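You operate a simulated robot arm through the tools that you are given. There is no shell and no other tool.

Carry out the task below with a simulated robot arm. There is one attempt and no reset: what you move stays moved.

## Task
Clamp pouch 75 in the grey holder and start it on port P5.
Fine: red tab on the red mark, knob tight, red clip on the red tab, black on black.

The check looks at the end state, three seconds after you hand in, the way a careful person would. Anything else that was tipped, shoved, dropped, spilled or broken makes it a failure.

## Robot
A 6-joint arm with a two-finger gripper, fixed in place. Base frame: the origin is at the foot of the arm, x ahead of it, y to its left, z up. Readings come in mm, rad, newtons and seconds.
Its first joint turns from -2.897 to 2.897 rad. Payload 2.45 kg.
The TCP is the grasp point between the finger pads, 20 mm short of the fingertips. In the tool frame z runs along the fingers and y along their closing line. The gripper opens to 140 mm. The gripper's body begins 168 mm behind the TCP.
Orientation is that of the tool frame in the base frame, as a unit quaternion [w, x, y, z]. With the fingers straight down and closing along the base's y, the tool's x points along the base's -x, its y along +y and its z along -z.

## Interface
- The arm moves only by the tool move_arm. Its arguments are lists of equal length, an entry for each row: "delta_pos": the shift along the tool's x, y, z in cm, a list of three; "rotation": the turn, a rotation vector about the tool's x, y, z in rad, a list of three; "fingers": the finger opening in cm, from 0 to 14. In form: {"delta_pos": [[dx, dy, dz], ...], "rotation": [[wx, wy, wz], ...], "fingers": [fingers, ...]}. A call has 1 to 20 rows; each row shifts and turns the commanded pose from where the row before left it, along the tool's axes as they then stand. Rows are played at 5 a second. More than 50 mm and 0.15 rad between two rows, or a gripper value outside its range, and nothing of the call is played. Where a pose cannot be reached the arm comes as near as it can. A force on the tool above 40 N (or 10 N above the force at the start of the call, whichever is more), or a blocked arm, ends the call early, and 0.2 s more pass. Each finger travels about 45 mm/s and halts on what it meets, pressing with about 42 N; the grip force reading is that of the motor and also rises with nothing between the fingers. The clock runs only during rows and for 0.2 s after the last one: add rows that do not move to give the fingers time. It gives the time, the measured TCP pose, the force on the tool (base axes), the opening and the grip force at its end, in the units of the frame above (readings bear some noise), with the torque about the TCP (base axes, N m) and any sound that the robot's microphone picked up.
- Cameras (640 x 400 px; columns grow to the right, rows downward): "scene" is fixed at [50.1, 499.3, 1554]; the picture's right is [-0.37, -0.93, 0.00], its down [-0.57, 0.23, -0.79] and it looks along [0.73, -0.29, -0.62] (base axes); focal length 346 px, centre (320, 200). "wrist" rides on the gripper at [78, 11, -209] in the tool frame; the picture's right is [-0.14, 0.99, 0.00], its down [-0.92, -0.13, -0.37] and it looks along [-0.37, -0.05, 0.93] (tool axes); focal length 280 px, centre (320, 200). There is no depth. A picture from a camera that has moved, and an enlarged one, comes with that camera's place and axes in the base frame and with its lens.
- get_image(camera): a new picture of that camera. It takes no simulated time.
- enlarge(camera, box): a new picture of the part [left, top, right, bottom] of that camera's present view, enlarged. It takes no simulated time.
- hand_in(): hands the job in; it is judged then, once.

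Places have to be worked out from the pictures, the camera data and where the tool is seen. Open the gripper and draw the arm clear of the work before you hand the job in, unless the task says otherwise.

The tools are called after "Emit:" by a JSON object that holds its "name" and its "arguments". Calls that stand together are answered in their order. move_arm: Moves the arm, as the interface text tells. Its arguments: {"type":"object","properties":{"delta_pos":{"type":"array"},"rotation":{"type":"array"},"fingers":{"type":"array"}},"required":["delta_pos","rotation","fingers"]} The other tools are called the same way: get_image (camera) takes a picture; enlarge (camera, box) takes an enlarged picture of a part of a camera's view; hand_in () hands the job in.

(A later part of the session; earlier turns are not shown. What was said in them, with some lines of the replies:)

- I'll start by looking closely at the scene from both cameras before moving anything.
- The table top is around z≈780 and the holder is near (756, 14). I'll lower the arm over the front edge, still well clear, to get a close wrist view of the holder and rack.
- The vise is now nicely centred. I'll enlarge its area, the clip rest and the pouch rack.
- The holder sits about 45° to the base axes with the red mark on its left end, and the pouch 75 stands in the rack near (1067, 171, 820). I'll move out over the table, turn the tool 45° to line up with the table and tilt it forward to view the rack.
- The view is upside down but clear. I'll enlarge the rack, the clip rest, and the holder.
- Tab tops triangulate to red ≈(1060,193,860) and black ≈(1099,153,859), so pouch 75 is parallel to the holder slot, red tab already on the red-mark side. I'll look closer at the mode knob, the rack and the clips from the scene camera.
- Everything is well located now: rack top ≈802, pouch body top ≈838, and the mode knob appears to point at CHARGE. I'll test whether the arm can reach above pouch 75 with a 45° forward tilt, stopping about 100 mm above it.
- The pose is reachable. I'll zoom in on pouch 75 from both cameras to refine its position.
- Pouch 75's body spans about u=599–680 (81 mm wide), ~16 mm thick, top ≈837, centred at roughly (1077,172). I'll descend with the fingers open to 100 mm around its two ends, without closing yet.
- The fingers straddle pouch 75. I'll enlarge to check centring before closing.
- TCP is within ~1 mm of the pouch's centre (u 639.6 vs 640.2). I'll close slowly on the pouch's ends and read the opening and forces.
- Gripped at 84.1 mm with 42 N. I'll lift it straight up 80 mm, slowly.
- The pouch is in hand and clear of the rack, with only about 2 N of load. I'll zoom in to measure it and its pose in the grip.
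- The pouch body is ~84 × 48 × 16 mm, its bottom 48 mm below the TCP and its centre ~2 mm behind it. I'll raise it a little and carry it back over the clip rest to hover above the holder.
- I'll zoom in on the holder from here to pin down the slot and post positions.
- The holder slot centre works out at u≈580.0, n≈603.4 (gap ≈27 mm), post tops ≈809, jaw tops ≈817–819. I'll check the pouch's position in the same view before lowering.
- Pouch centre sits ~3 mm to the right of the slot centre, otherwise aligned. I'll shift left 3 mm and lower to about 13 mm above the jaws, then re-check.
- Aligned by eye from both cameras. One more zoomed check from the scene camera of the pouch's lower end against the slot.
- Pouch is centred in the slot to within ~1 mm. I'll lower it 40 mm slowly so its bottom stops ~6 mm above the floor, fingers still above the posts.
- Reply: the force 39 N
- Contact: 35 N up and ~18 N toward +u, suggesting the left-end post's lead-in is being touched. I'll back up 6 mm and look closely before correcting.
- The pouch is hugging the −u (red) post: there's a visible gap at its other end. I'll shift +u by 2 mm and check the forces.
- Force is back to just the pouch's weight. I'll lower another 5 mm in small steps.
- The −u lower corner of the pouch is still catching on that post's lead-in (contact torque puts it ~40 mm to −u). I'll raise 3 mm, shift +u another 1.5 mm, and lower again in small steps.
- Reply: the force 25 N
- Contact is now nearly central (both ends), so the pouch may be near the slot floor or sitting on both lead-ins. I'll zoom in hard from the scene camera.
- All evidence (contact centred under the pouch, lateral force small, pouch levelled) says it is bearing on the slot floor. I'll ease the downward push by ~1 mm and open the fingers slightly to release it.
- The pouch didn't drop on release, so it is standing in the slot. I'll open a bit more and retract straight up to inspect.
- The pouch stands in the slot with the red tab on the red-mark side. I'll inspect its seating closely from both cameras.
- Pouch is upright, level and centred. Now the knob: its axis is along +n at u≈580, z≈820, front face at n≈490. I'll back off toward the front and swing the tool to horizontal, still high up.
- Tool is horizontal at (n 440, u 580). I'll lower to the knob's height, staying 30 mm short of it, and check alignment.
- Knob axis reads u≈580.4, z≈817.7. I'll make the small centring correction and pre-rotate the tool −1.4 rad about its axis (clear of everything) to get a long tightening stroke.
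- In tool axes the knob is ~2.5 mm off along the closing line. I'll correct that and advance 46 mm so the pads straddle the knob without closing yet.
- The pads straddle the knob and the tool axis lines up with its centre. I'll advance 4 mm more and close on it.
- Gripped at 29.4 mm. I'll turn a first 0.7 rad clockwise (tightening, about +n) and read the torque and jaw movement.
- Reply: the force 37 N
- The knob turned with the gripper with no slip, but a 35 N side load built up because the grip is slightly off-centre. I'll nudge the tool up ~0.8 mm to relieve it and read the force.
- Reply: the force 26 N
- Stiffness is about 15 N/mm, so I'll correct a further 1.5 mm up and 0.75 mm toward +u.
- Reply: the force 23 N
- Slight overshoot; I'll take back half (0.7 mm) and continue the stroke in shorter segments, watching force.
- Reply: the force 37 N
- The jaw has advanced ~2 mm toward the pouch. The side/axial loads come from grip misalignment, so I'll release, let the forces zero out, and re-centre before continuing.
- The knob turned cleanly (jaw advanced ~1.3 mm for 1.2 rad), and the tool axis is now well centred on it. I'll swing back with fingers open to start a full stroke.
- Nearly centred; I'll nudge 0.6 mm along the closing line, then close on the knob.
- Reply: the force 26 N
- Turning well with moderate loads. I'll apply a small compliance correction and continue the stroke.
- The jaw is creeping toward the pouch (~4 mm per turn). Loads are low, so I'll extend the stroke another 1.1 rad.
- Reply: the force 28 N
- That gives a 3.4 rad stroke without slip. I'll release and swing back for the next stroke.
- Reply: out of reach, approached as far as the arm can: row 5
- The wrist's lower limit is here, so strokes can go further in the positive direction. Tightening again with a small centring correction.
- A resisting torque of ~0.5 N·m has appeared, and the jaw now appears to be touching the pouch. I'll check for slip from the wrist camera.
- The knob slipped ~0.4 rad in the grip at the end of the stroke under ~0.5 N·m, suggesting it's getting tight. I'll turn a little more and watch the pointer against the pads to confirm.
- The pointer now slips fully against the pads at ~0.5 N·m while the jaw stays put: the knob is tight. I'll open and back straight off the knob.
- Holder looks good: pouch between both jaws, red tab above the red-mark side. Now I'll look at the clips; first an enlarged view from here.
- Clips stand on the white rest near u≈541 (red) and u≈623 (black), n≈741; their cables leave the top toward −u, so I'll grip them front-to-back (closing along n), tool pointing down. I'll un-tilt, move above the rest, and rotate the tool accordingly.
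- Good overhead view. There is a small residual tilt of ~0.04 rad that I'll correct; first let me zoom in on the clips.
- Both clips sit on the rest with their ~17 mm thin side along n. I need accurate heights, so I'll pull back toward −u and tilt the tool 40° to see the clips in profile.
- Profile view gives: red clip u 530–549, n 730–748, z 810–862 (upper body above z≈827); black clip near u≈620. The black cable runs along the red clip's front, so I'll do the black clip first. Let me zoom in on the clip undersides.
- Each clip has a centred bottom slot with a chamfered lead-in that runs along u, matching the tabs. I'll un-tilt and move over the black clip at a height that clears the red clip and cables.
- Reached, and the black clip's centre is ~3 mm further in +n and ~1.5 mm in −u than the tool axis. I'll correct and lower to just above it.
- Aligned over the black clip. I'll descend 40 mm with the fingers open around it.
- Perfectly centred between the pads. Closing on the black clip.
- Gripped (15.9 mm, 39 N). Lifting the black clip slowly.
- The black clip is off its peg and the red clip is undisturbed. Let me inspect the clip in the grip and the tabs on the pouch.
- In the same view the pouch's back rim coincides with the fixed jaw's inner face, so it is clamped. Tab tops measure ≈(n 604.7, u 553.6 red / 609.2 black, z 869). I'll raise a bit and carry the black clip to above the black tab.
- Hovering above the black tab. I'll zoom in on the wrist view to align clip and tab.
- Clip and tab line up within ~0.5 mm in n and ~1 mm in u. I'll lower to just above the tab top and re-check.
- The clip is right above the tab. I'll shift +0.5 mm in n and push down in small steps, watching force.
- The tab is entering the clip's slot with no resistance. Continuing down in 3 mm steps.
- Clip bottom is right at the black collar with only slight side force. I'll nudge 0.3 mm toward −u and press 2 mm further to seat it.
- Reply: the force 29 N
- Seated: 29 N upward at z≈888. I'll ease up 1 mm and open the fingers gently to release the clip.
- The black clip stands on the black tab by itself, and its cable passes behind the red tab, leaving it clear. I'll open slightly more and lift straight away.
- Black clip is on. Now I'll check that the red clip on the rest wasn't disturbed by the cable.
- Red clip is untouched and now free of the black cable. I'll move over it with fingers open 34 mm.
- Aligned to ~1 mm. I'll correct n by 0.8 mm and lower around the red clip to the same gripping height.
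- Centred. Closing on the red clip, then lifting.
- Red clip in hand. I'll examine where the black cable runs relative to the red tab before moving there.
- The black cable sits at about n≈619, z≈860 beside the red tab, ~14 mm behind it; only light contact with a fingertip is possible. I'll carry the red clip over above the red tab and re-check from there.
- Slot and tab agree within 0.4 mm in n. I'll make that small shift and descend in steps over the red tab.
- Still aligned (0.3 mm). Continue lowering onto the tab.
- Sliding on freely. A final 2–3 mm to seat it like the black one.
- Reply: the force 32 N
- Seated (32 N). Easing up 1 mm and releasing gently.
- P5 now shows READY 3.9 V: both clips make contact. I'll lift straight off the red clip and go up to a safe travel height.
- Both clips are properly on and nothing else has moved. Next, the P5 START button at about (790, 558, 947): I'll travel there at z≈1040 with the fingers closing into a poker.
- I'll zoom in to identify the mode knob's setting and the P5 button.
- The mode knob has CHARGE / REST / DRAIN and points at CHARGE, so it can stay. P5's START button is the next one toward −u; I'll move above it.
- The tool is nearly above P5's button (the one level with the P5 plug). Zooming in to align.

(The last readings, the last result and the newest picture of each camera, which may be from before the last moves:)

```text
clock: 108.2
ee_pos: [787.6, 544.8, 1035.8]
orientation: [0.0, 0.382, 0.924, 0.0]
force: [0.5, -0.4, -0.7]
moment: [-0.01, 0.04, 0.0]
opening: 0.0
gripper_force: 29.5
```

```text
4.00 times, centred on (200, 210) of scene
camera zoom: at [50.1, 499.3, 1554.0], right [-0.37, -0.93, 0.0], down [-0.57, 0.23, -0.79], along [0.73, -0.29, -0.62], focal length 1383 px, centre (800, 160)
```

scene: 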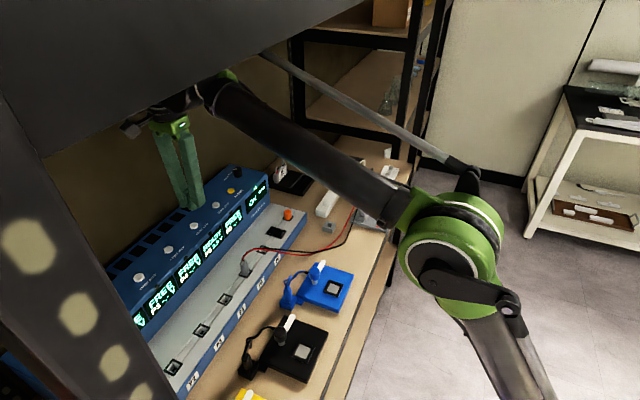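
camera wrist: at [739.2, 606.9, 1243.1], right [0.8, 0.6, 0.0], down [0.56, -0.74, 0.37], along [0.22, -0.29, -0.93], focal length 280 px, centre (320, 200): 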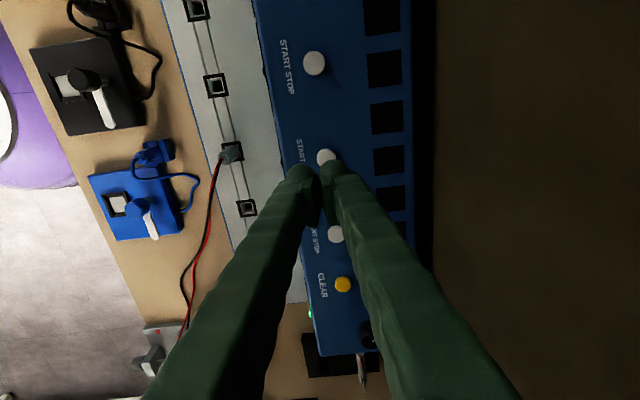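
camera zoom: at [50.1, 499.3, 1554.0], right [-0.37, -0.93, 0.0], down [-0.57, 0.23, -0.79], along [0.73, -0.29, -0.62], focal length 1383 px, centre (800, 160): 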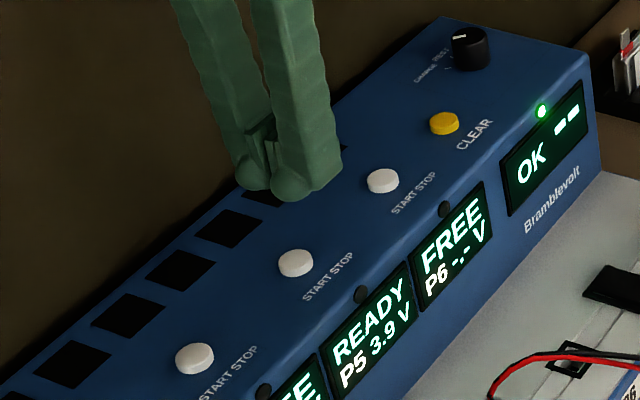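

Button P5 top is at about (n 949.5, u 162, z≈955). I'll tilt the tool slightly so that one fingertip leads, centre that fingertip over the button, and lower to ~8 mm above it.

Emit:
{"name": "move_arm", "arguments": {"delta_pos": [[0.97, -0.36, 0], [0, 0, 0], [0, 0, 1.5], [0, 0, 1.5], [0, 0, 1.2], [0, 0, 0]], "rotation": [[0, 0, 0], [0.145, 0, 0], [0, 0, 0], [0, 0, 0], [0, 0, 0], [0, 0, 0]], "fingers": [0, 0, 0, 0, 0, 0]}}

Emit:
{"name": "enlarge", "arguments": {"camera": "wrist", "box": [260, 100, 400, 220]}}

Emit:
{"name": "enlarge", "arguments": {"camera": "scene", "box": [160, 180, 240, 250]}}

```text
clock: 109.6
ee_pos: [774.1, 542.9, 993.6]
orientation: [-0.028, 0.381, 0.922, -0.068]
force: [-0.2, 0.5, 0.1]
moment: [-0.01, 0.0, -0.01]
opening: 0.3
gripper_force: 29.4
```

```text
3.33 times, centred on (330, 160) of wrist
camera zoom: at [747.1, 627.6, 1196.6], right [0.79, 0.6, -0.14], down [0.6, -0.7, 0.38], along [0.13, -0.39, -0.91], focal length 935 px, centre (287, 333)
```

zoom: 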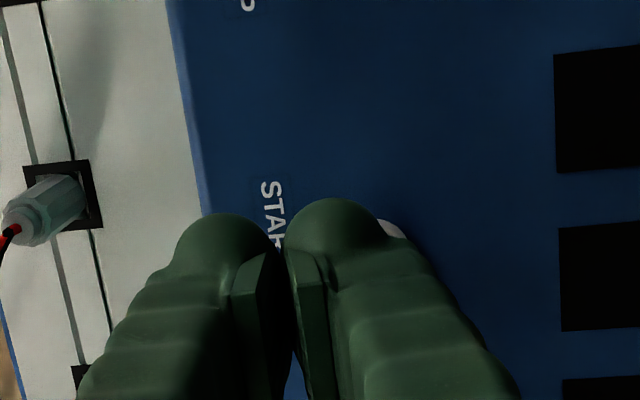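

```text
5.71 times, centred on (200, 215) of scene
camera zoom: at [50.1, 499.3, 1554.0], right [-0.37, -0.93, 0.0], down [-0.57, 0.23, -0.79], along [0.73, -0.29, -0.62], focal length 1976 px, centre (1006, 114)
```

zoom: 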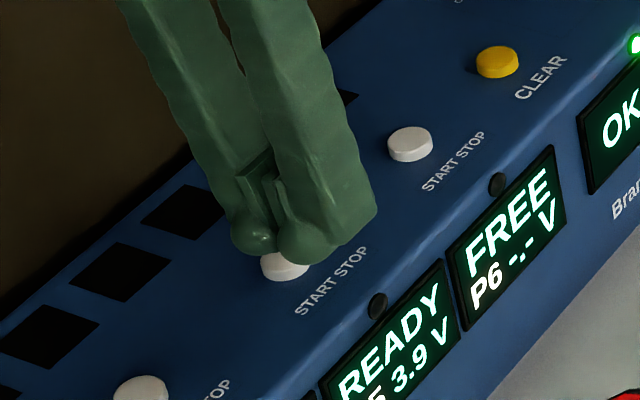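

The leading fingertip needs ~6 mm more in +n and 2 mm in −u to sit over the button. I'll correct that and lower vertically by 10 mm.

Emit:
{"name": "move_arm", "arguments": {"delta_pos": [[0.2, 0.59, -0.09], [0, 0.07, 0.5], [0, 0.07, 0.5], [0, 0, 0]], "rotation": [[0, 0, 0], [0, 0, 0], [0, 0, 0], [0, 0, 0]], "fingers": [0, 0, 0, 0]}}

Emit:
{"name": "enlarge", "arguments": {"camera": "wrist", "box": [260, 100, 400, 220]}}

Emit:
{"name": "enlarge", "arguments": {"camera": "scene", "box": [170, 195, 220, 240]}}

```text
clock: 110.6
ee_pos: [777.2, 550.1, 982.3]
orientation: [-0.028, 0.38, 0.922, -0.068]
force: [-0.4, -0.3, -0.3]
moment: [0.01, -0.01, -0.01]
opening: 0.0
gripper_force: 29.4
```

```text
3.33 times, centred on (330, 160) of wrist
camera zoom: at [749.2, 634.0, 1186.7], right [0.79, 0.6, -0.14], down [0.6, -0.7, 0.38], along [0.13, -0.39, -0.91], focal length 935 px, centre (287, 333)
```

zoom: 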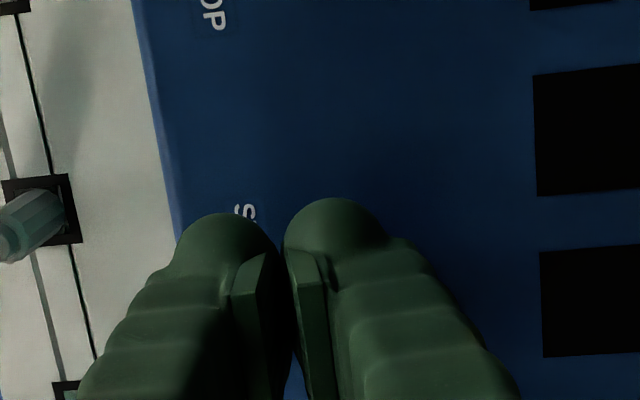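

```text
8.89 times, centred on (195, 218) of scene
camera zoom: at [50.1, 499.3, 1554.0], right [-0.37, -0.93, 0.0], down [-0.57, 0.23, -0.79], along [0.73, -0.29, -0.62], focal length 3074 px, centre (1431, 44)
```

zoom: 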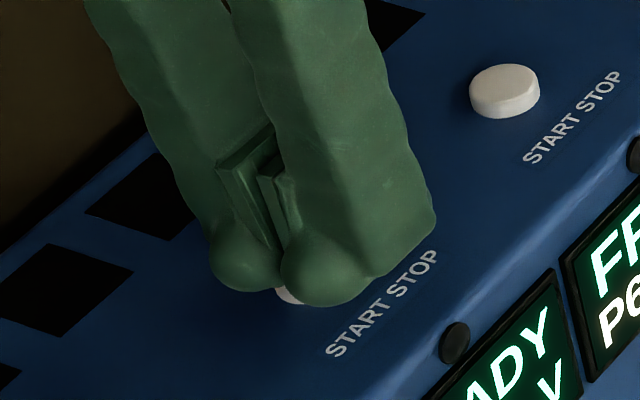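

The leading fingertip overlaps the button but sits a few mm too far in +n according to the scene view. I'll shift −n 3 mm and press down in 2 mm steps, watching force and sound.

Emit:
{"name": "move_arm", "arguments": {"delta_pos": [[0, -0.3, 0.04], [0, 0.03, 0.2], [0, 0.03, 0.2], [0, 0, 0]], "rotation": [[0, 0, 0], [0, 0, 0], [0, 0, 0], [0, 0, 0]], "fingers": [0, 0, 0, 0]}}

Emit:
{"name": "enlarge", "arguments": {"camera": "scene", "box": [170, 195, 230, 245]}}

```text
clock: 111.6
ee_pos: [773.3, 547.2, 978.9]
orientation: [-0.028, 0.381, 0.922, -0.067]
force: [-0.7, 0.2, 0.8]
moment: [0.02, 0.03, -0.02]
opening: 0.0
gripper_force: 30.0
```

```text
8.00 times, centred on (200, 220) of scene
camera zoom: at [50.1, 499.3, 1554.0], right [-0.37, -0.93, 0.0], down [-0.57, 0.23, -0.79], along [0.73, -0.29, -0.62], focal length 2766 px, centre (1280, 40)
```

zoom: 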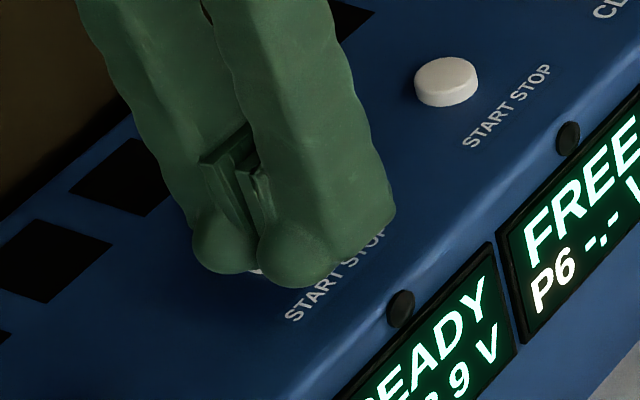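

Emit:
{"name": "move_arm", "arguments": {"delta_pos": [[0, 0.03, 0.2], [0, 0.03, 0.2], [0, 0, 0]], "rotation": [[0, 0, 0], [0, 0, 0], [0, 0, 0]], "fingers": [0, 0, 0]}}

Emit:
{"name": "enlarge", "arguments": {"camera": "scene", "box": [170, 195, 230, 245]}}

```text
clock: 112.4
ee_pos: [774.5, 548.1, 975.0]
orientation: [-0.028, 0.381, 0.922, -0.067]
force: [0.7, -0.8, 1.2]
moment: [0.0, 0.03, 0.01]
opening: 0.0
gripper_force: 29.6
```

```text
8.00 times, centred on (200, 220) of scene
camera zoom: at [50.1, 499.3, 1554.0], right [-0.37, -0.93, 0.0], down [-0.57, 0.23, -0.79], along [0.73, -0.29, -0.62], focal length 2766 px, centre (1280, 40)
```

zoom: 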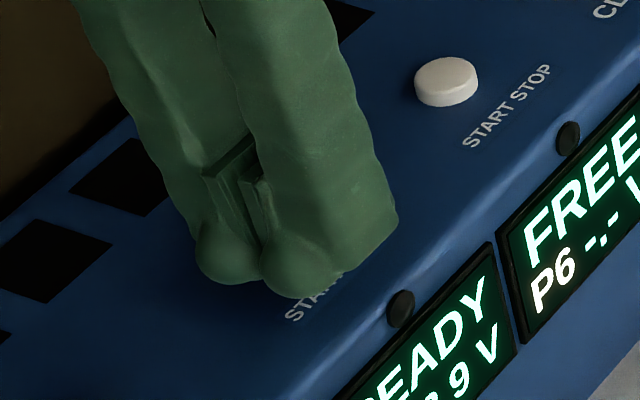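

Emit:
{"name": "move_arm", "arguments": {"delta_pos": [[0, 0.02, 0.15], [0, 0.02, 0.15], [0, 0, 0]], "rotation": [[0, 0, 0], [0, 0, 0], [0, 0, 0]], "fingers": [0, 0, 0]}}

Emit:
{"name": "enlarge", "arguments": {"camera": "scene", "box": [170, 195, 230, 245]}}

```text
clock: 113.2
ee_pos: [775.0, 547.6, 971.1]
orientation: [-0.027, 0.381, 0.922, -0.068]
force: [0.4, 1.9, 2.9]
moment: [0.0, -0.03, -0.01]
opening: 0.1
gripper_force: 29.5
heard: click
```

```text
8.00 times, centred on (200, 220) of scene
camera zoom: at [50.1, 499.3, 1554.0], right [-0.37, -0.93, 0.0], down [-0.57, 0.23, -0.79], along [0.73, -0.29, -0.62], focal length 2766 px, centre (1280, 40)
```

zoom: 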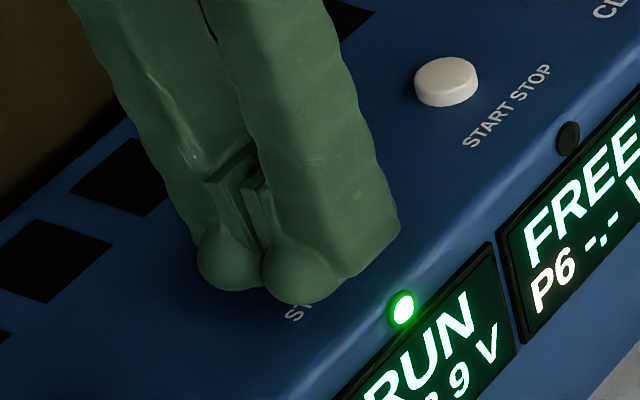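

Heard a click and P5 shows RUN with a green LED. I'll lift straight off the button.

Emit:
{"name": "move_arm", "arguments": {"delta_pos": [[0, -0.07, -0.5], [0, -0.15, -1.0], [0, -0.3, -2.0], [0, -0.4, -3.0], [0, 0, 0]], "rotation": [[0, 0, 0], [0, 0, 0], [0, 0, 0], [0, 0, 0], [0, 0, 0]], "fingers": [0, 0, 0, 0, 0]}}

Emit:
{"name": "enlarge", "arguments": {"camera": "scene", "box": [140, 160, 270, 260]}}

Emit:
{"name": "enlarge", "arguments": {"camera": "scene", "box": [340, 165, 410, 235]}}

```text
clock: 114.4
ee_pos: [774.6, 546.1, 1036.9]
orientation: [-0.028, 0.381, 0.922, -0.067]
force: [0.4, 0.1, -0.2]
moment: [-0.01, 0.01, 0.01]
opening: 0.0
gripper_force: 29.0
```

```text
4.00 times, centred on (205, 210) of scene
camera zoom: at [50.1, 499.3, 1554.0], right [-0.37, -0.93, 0.0], down [-0.57, 0.23, -0.79], along [0.73, -0.29, -0.62], focal length 1383 px, centre (780, 160)
```

zoom: 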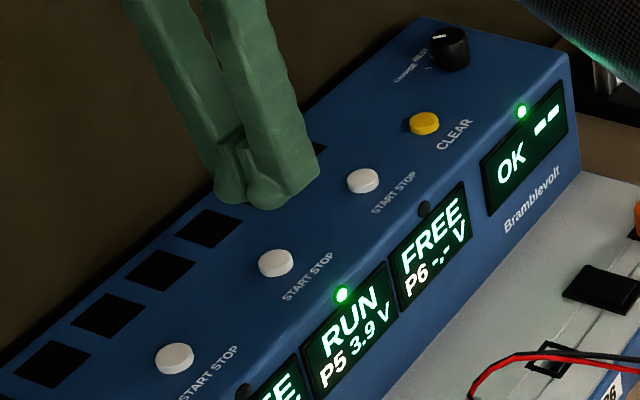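

```text
5.71 times, centred on (375, 200) of scene
camera zoom: at [50.1, 499.3, 1554.0], right [-0.37, -0.93, 0.0], down [-0.57, 0.23, -0.79], along [0.73, -0.29, -0.62], focal length 1976 px, centre (6, 200)
```

zoom: 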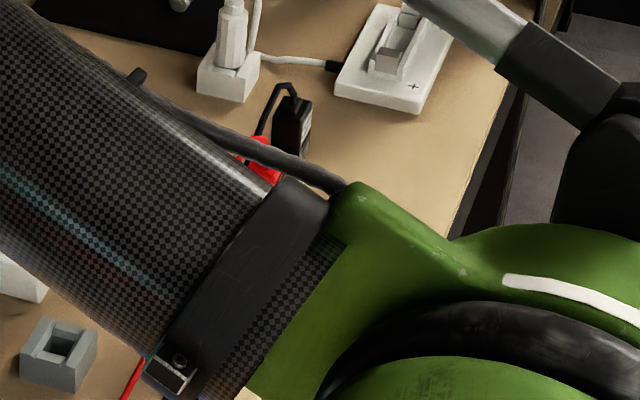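

P5 is running at 3.9 V. I'll level the tool, retrace the path away from the charger, open the gripper and withdraw toward the start position.

Emit:
{"name": "move_arm", "arguments": {"delta_pos": [[0, 0, 0], [-3.06, -2.23, 0], [-3.06, -2.23, 0], [-3.06, -2.23, 0], [-3.06, -2.23, 0], [-3.06, -2.23, 0], [-1.24, -3.84, -0.64], [-1.24, -3.84, -0.64], [-1.24, -3.84, -0.64], [-1.24, -3.84, -0.64], [-1.24, -3.84, -0.64], [-1.24, -3.84, -0.64], [-1.24, -3.84, -0.64], [-1.24, -3.84, -0.64], [-1.24, -3.84, -0.64], [-1.24, -3.84, -0.64], [0, 0, 0]], "rotation": [[-0.145, 0, 0], [0, 0, 0], [0, 0, 0], [0, 0, 0], [0, 0, 0], [0, 0, 0], [0, 0, 0], [0, 0, 0], [0, 0, 0], [0, 0, 0], [0, 0, 0], [0, 0, 0], [0, 0, 0], [0, 0, 0], [0, 0, 0], [0, 0, 0], [0, 0, 0]], "fingers": [0, 0, 0, 0, 0, 0, 0, 0, 1, 2, 3, 4, 5, 6, 6, 6, 6]}}

Emit:
{"name": "get_image", "arguments": {"camera": "scene"}}

Emit:
{"name": "get_image", "arguments": {"camera": "wrist"}}

```text
clock: 118.0
ee_pos: [622.2, -1.8, 1103.8]
orientation: [0.0, 0.382, 0.924, 0.0]
force: [0.5, 0.8, -0.1]
moment: [0.0, 0.0, -0.01]
opening: 60.3
gripper_force: 0.0
```

```text
taken
```

scene: 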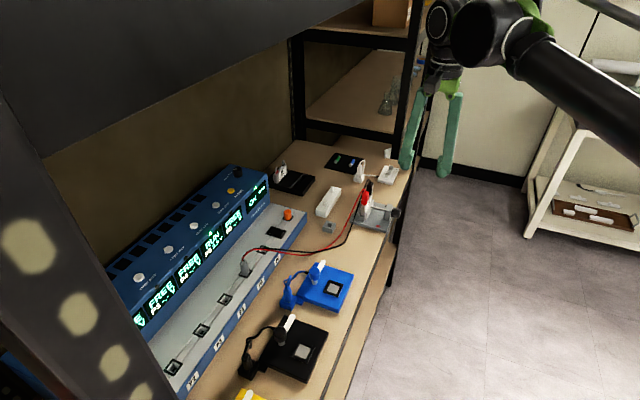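

```text
taken
camera wrist: at [572.4, 61.1, 1311.8], right [0.8, 0.6, 0.0], down [0.56, -0.74, 0.37], along [0.22, -0.29, -0.93], focal length 280 px, centre (320, 200)
```

wrist: 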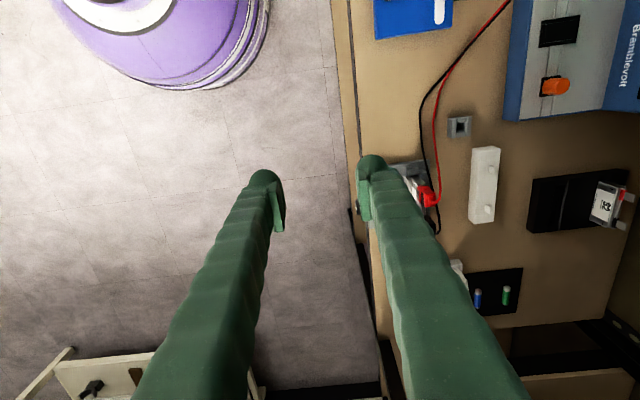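

The arm is clear of the work. I'll back off a bit more and do a final close inspection of the holder, clips and charger.

Emit:
{"name": "move_arm", "arguments": {"delta_pos": [[0, -2, -3], [0, -2, -3], [0, -2, -3], [0, -1, -3], [0, 0, 0]], "rotation": [[0, 0, 0], [0, 0, 0], [0, 0, 0], [0, 0, 0], [0, 0, 0]], "fingers": [8, 10, 12, 14, 14]}}

Emit:
{"name": "enlarge", "arguments": {"camera": "scene", "box": [350, 170, 410, 235]}}

Emit:
{"name": "enlarge", "arguments": {"camera": "scene", "box": [150, 150, 350, 270]}}

Emit:
{"name": "enlarge", "arguments": {"camera": "scene", "box": [362, 175, 384, 200]}}

```text
clock: 119.2
ee_pos: [572.2, -47.6, 1225.2]
orientation: [0.0, 0.381, 0.924, 0.0]
force: [-0.2, 0.2, -1.5]
moment: [0.03, -0.02, 0.02]
opening: 140.1
gripper_force: 0.1
```

```text
6.15 times, centred on (380, 202) of scene
camera zoom: at [50.1, 499.3, 1554.0], right [-0.37, -0.93, 0.0], down [-0.57, 0.23, -0.79], along [0.73, -0.29, -0.62], focal length 2128 px, centre (-49, 185)
```

zoom: 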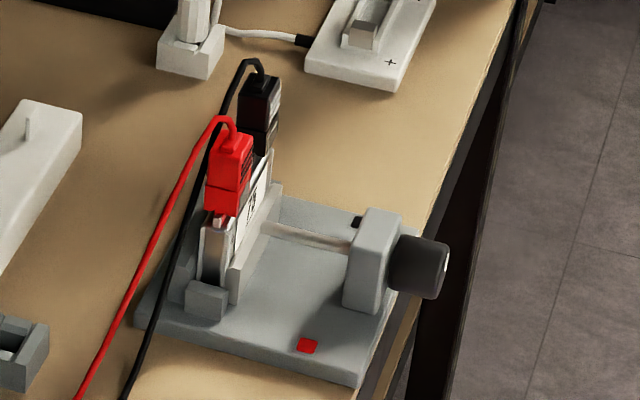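

```text
3.20 times, centred on (250, 210) of scene
camera zoom: at [50.1, 499.3, 1554.0], right [-0.37, -0.93, 0.0], down [-0.57, 0.23, -0.79], along [0.73, -0.29, -0.62], focal length 1106 px, centre (544, 168)
```

zoom: 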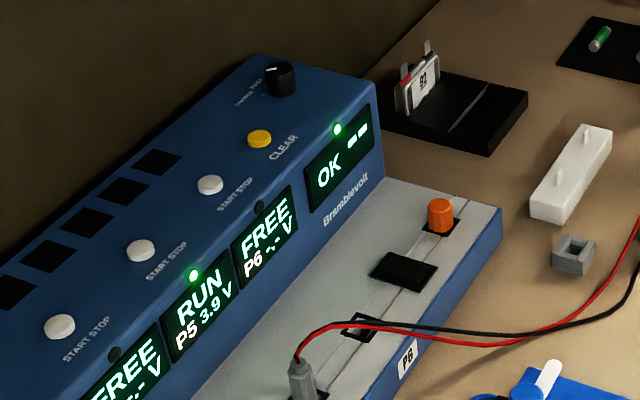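

```text
16.00 times, centred on (373, 188) of scene
camera zoom: at [50.1, 499.3, 1554.0], right [-0.37, -0.93, 0.0], down [-0.57, 0.23, -0.79], along [0.73, -0.29, -0.62], focal length 5533 px, centre (-528, 400)
```

zoom: 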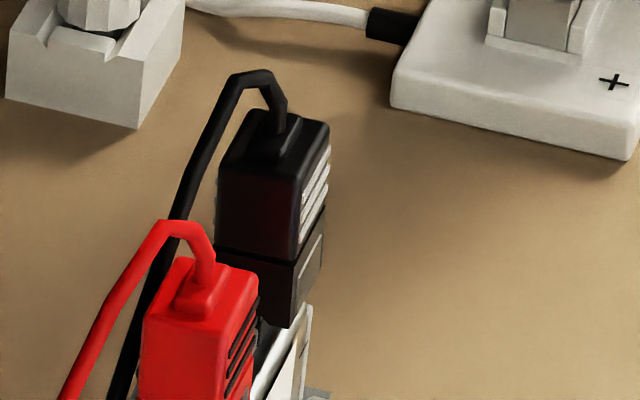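

Final state checks out:
- Pouch 75 is clamped, with its red tab on the red-mark side and the knob turned until it slipped in the grip.
- The red clip is on the red tab and the black clip on the black tab.
- P5 shows RUN at 3.9 V.
- Nothing else looks moved, and the gripper is open and clear of the work.

I'm handing in the job.

Emit:
{"name": "hand_in", "arguments": {}}

```text
The job is handed in.
```

I clamped pouch 75 in the grey holder and started it on port P5. The display shows RUN at 3.9 V with a green light. The job is handed in; I haven't seen the check's verdict.

- **Pouch:** it stands upright in the slot with the red tab on the red-mark side. It was held up from below when I let go. I couldn't see its bottom edge directly, so full seating is inferred from that and the measured heights.
- **Knob:** I turned it until it slipped in the gripper at about 0.5 N·m and the jaw stopped moving. That was as tight as the gripper could get it.
- **Clips:** red is on the red tab and black on the black tab. P5 changed from NO CONTACT to READY once both were on.
- **Start:** I pressed P5's START button once and heard a click. The charger's mode knob was already at CHARGE, as far as the camera showed, so I left it alone.

In the last pictures nothing else on the bench had moved or tipped. The gripper is open and the arm is clear of the work.
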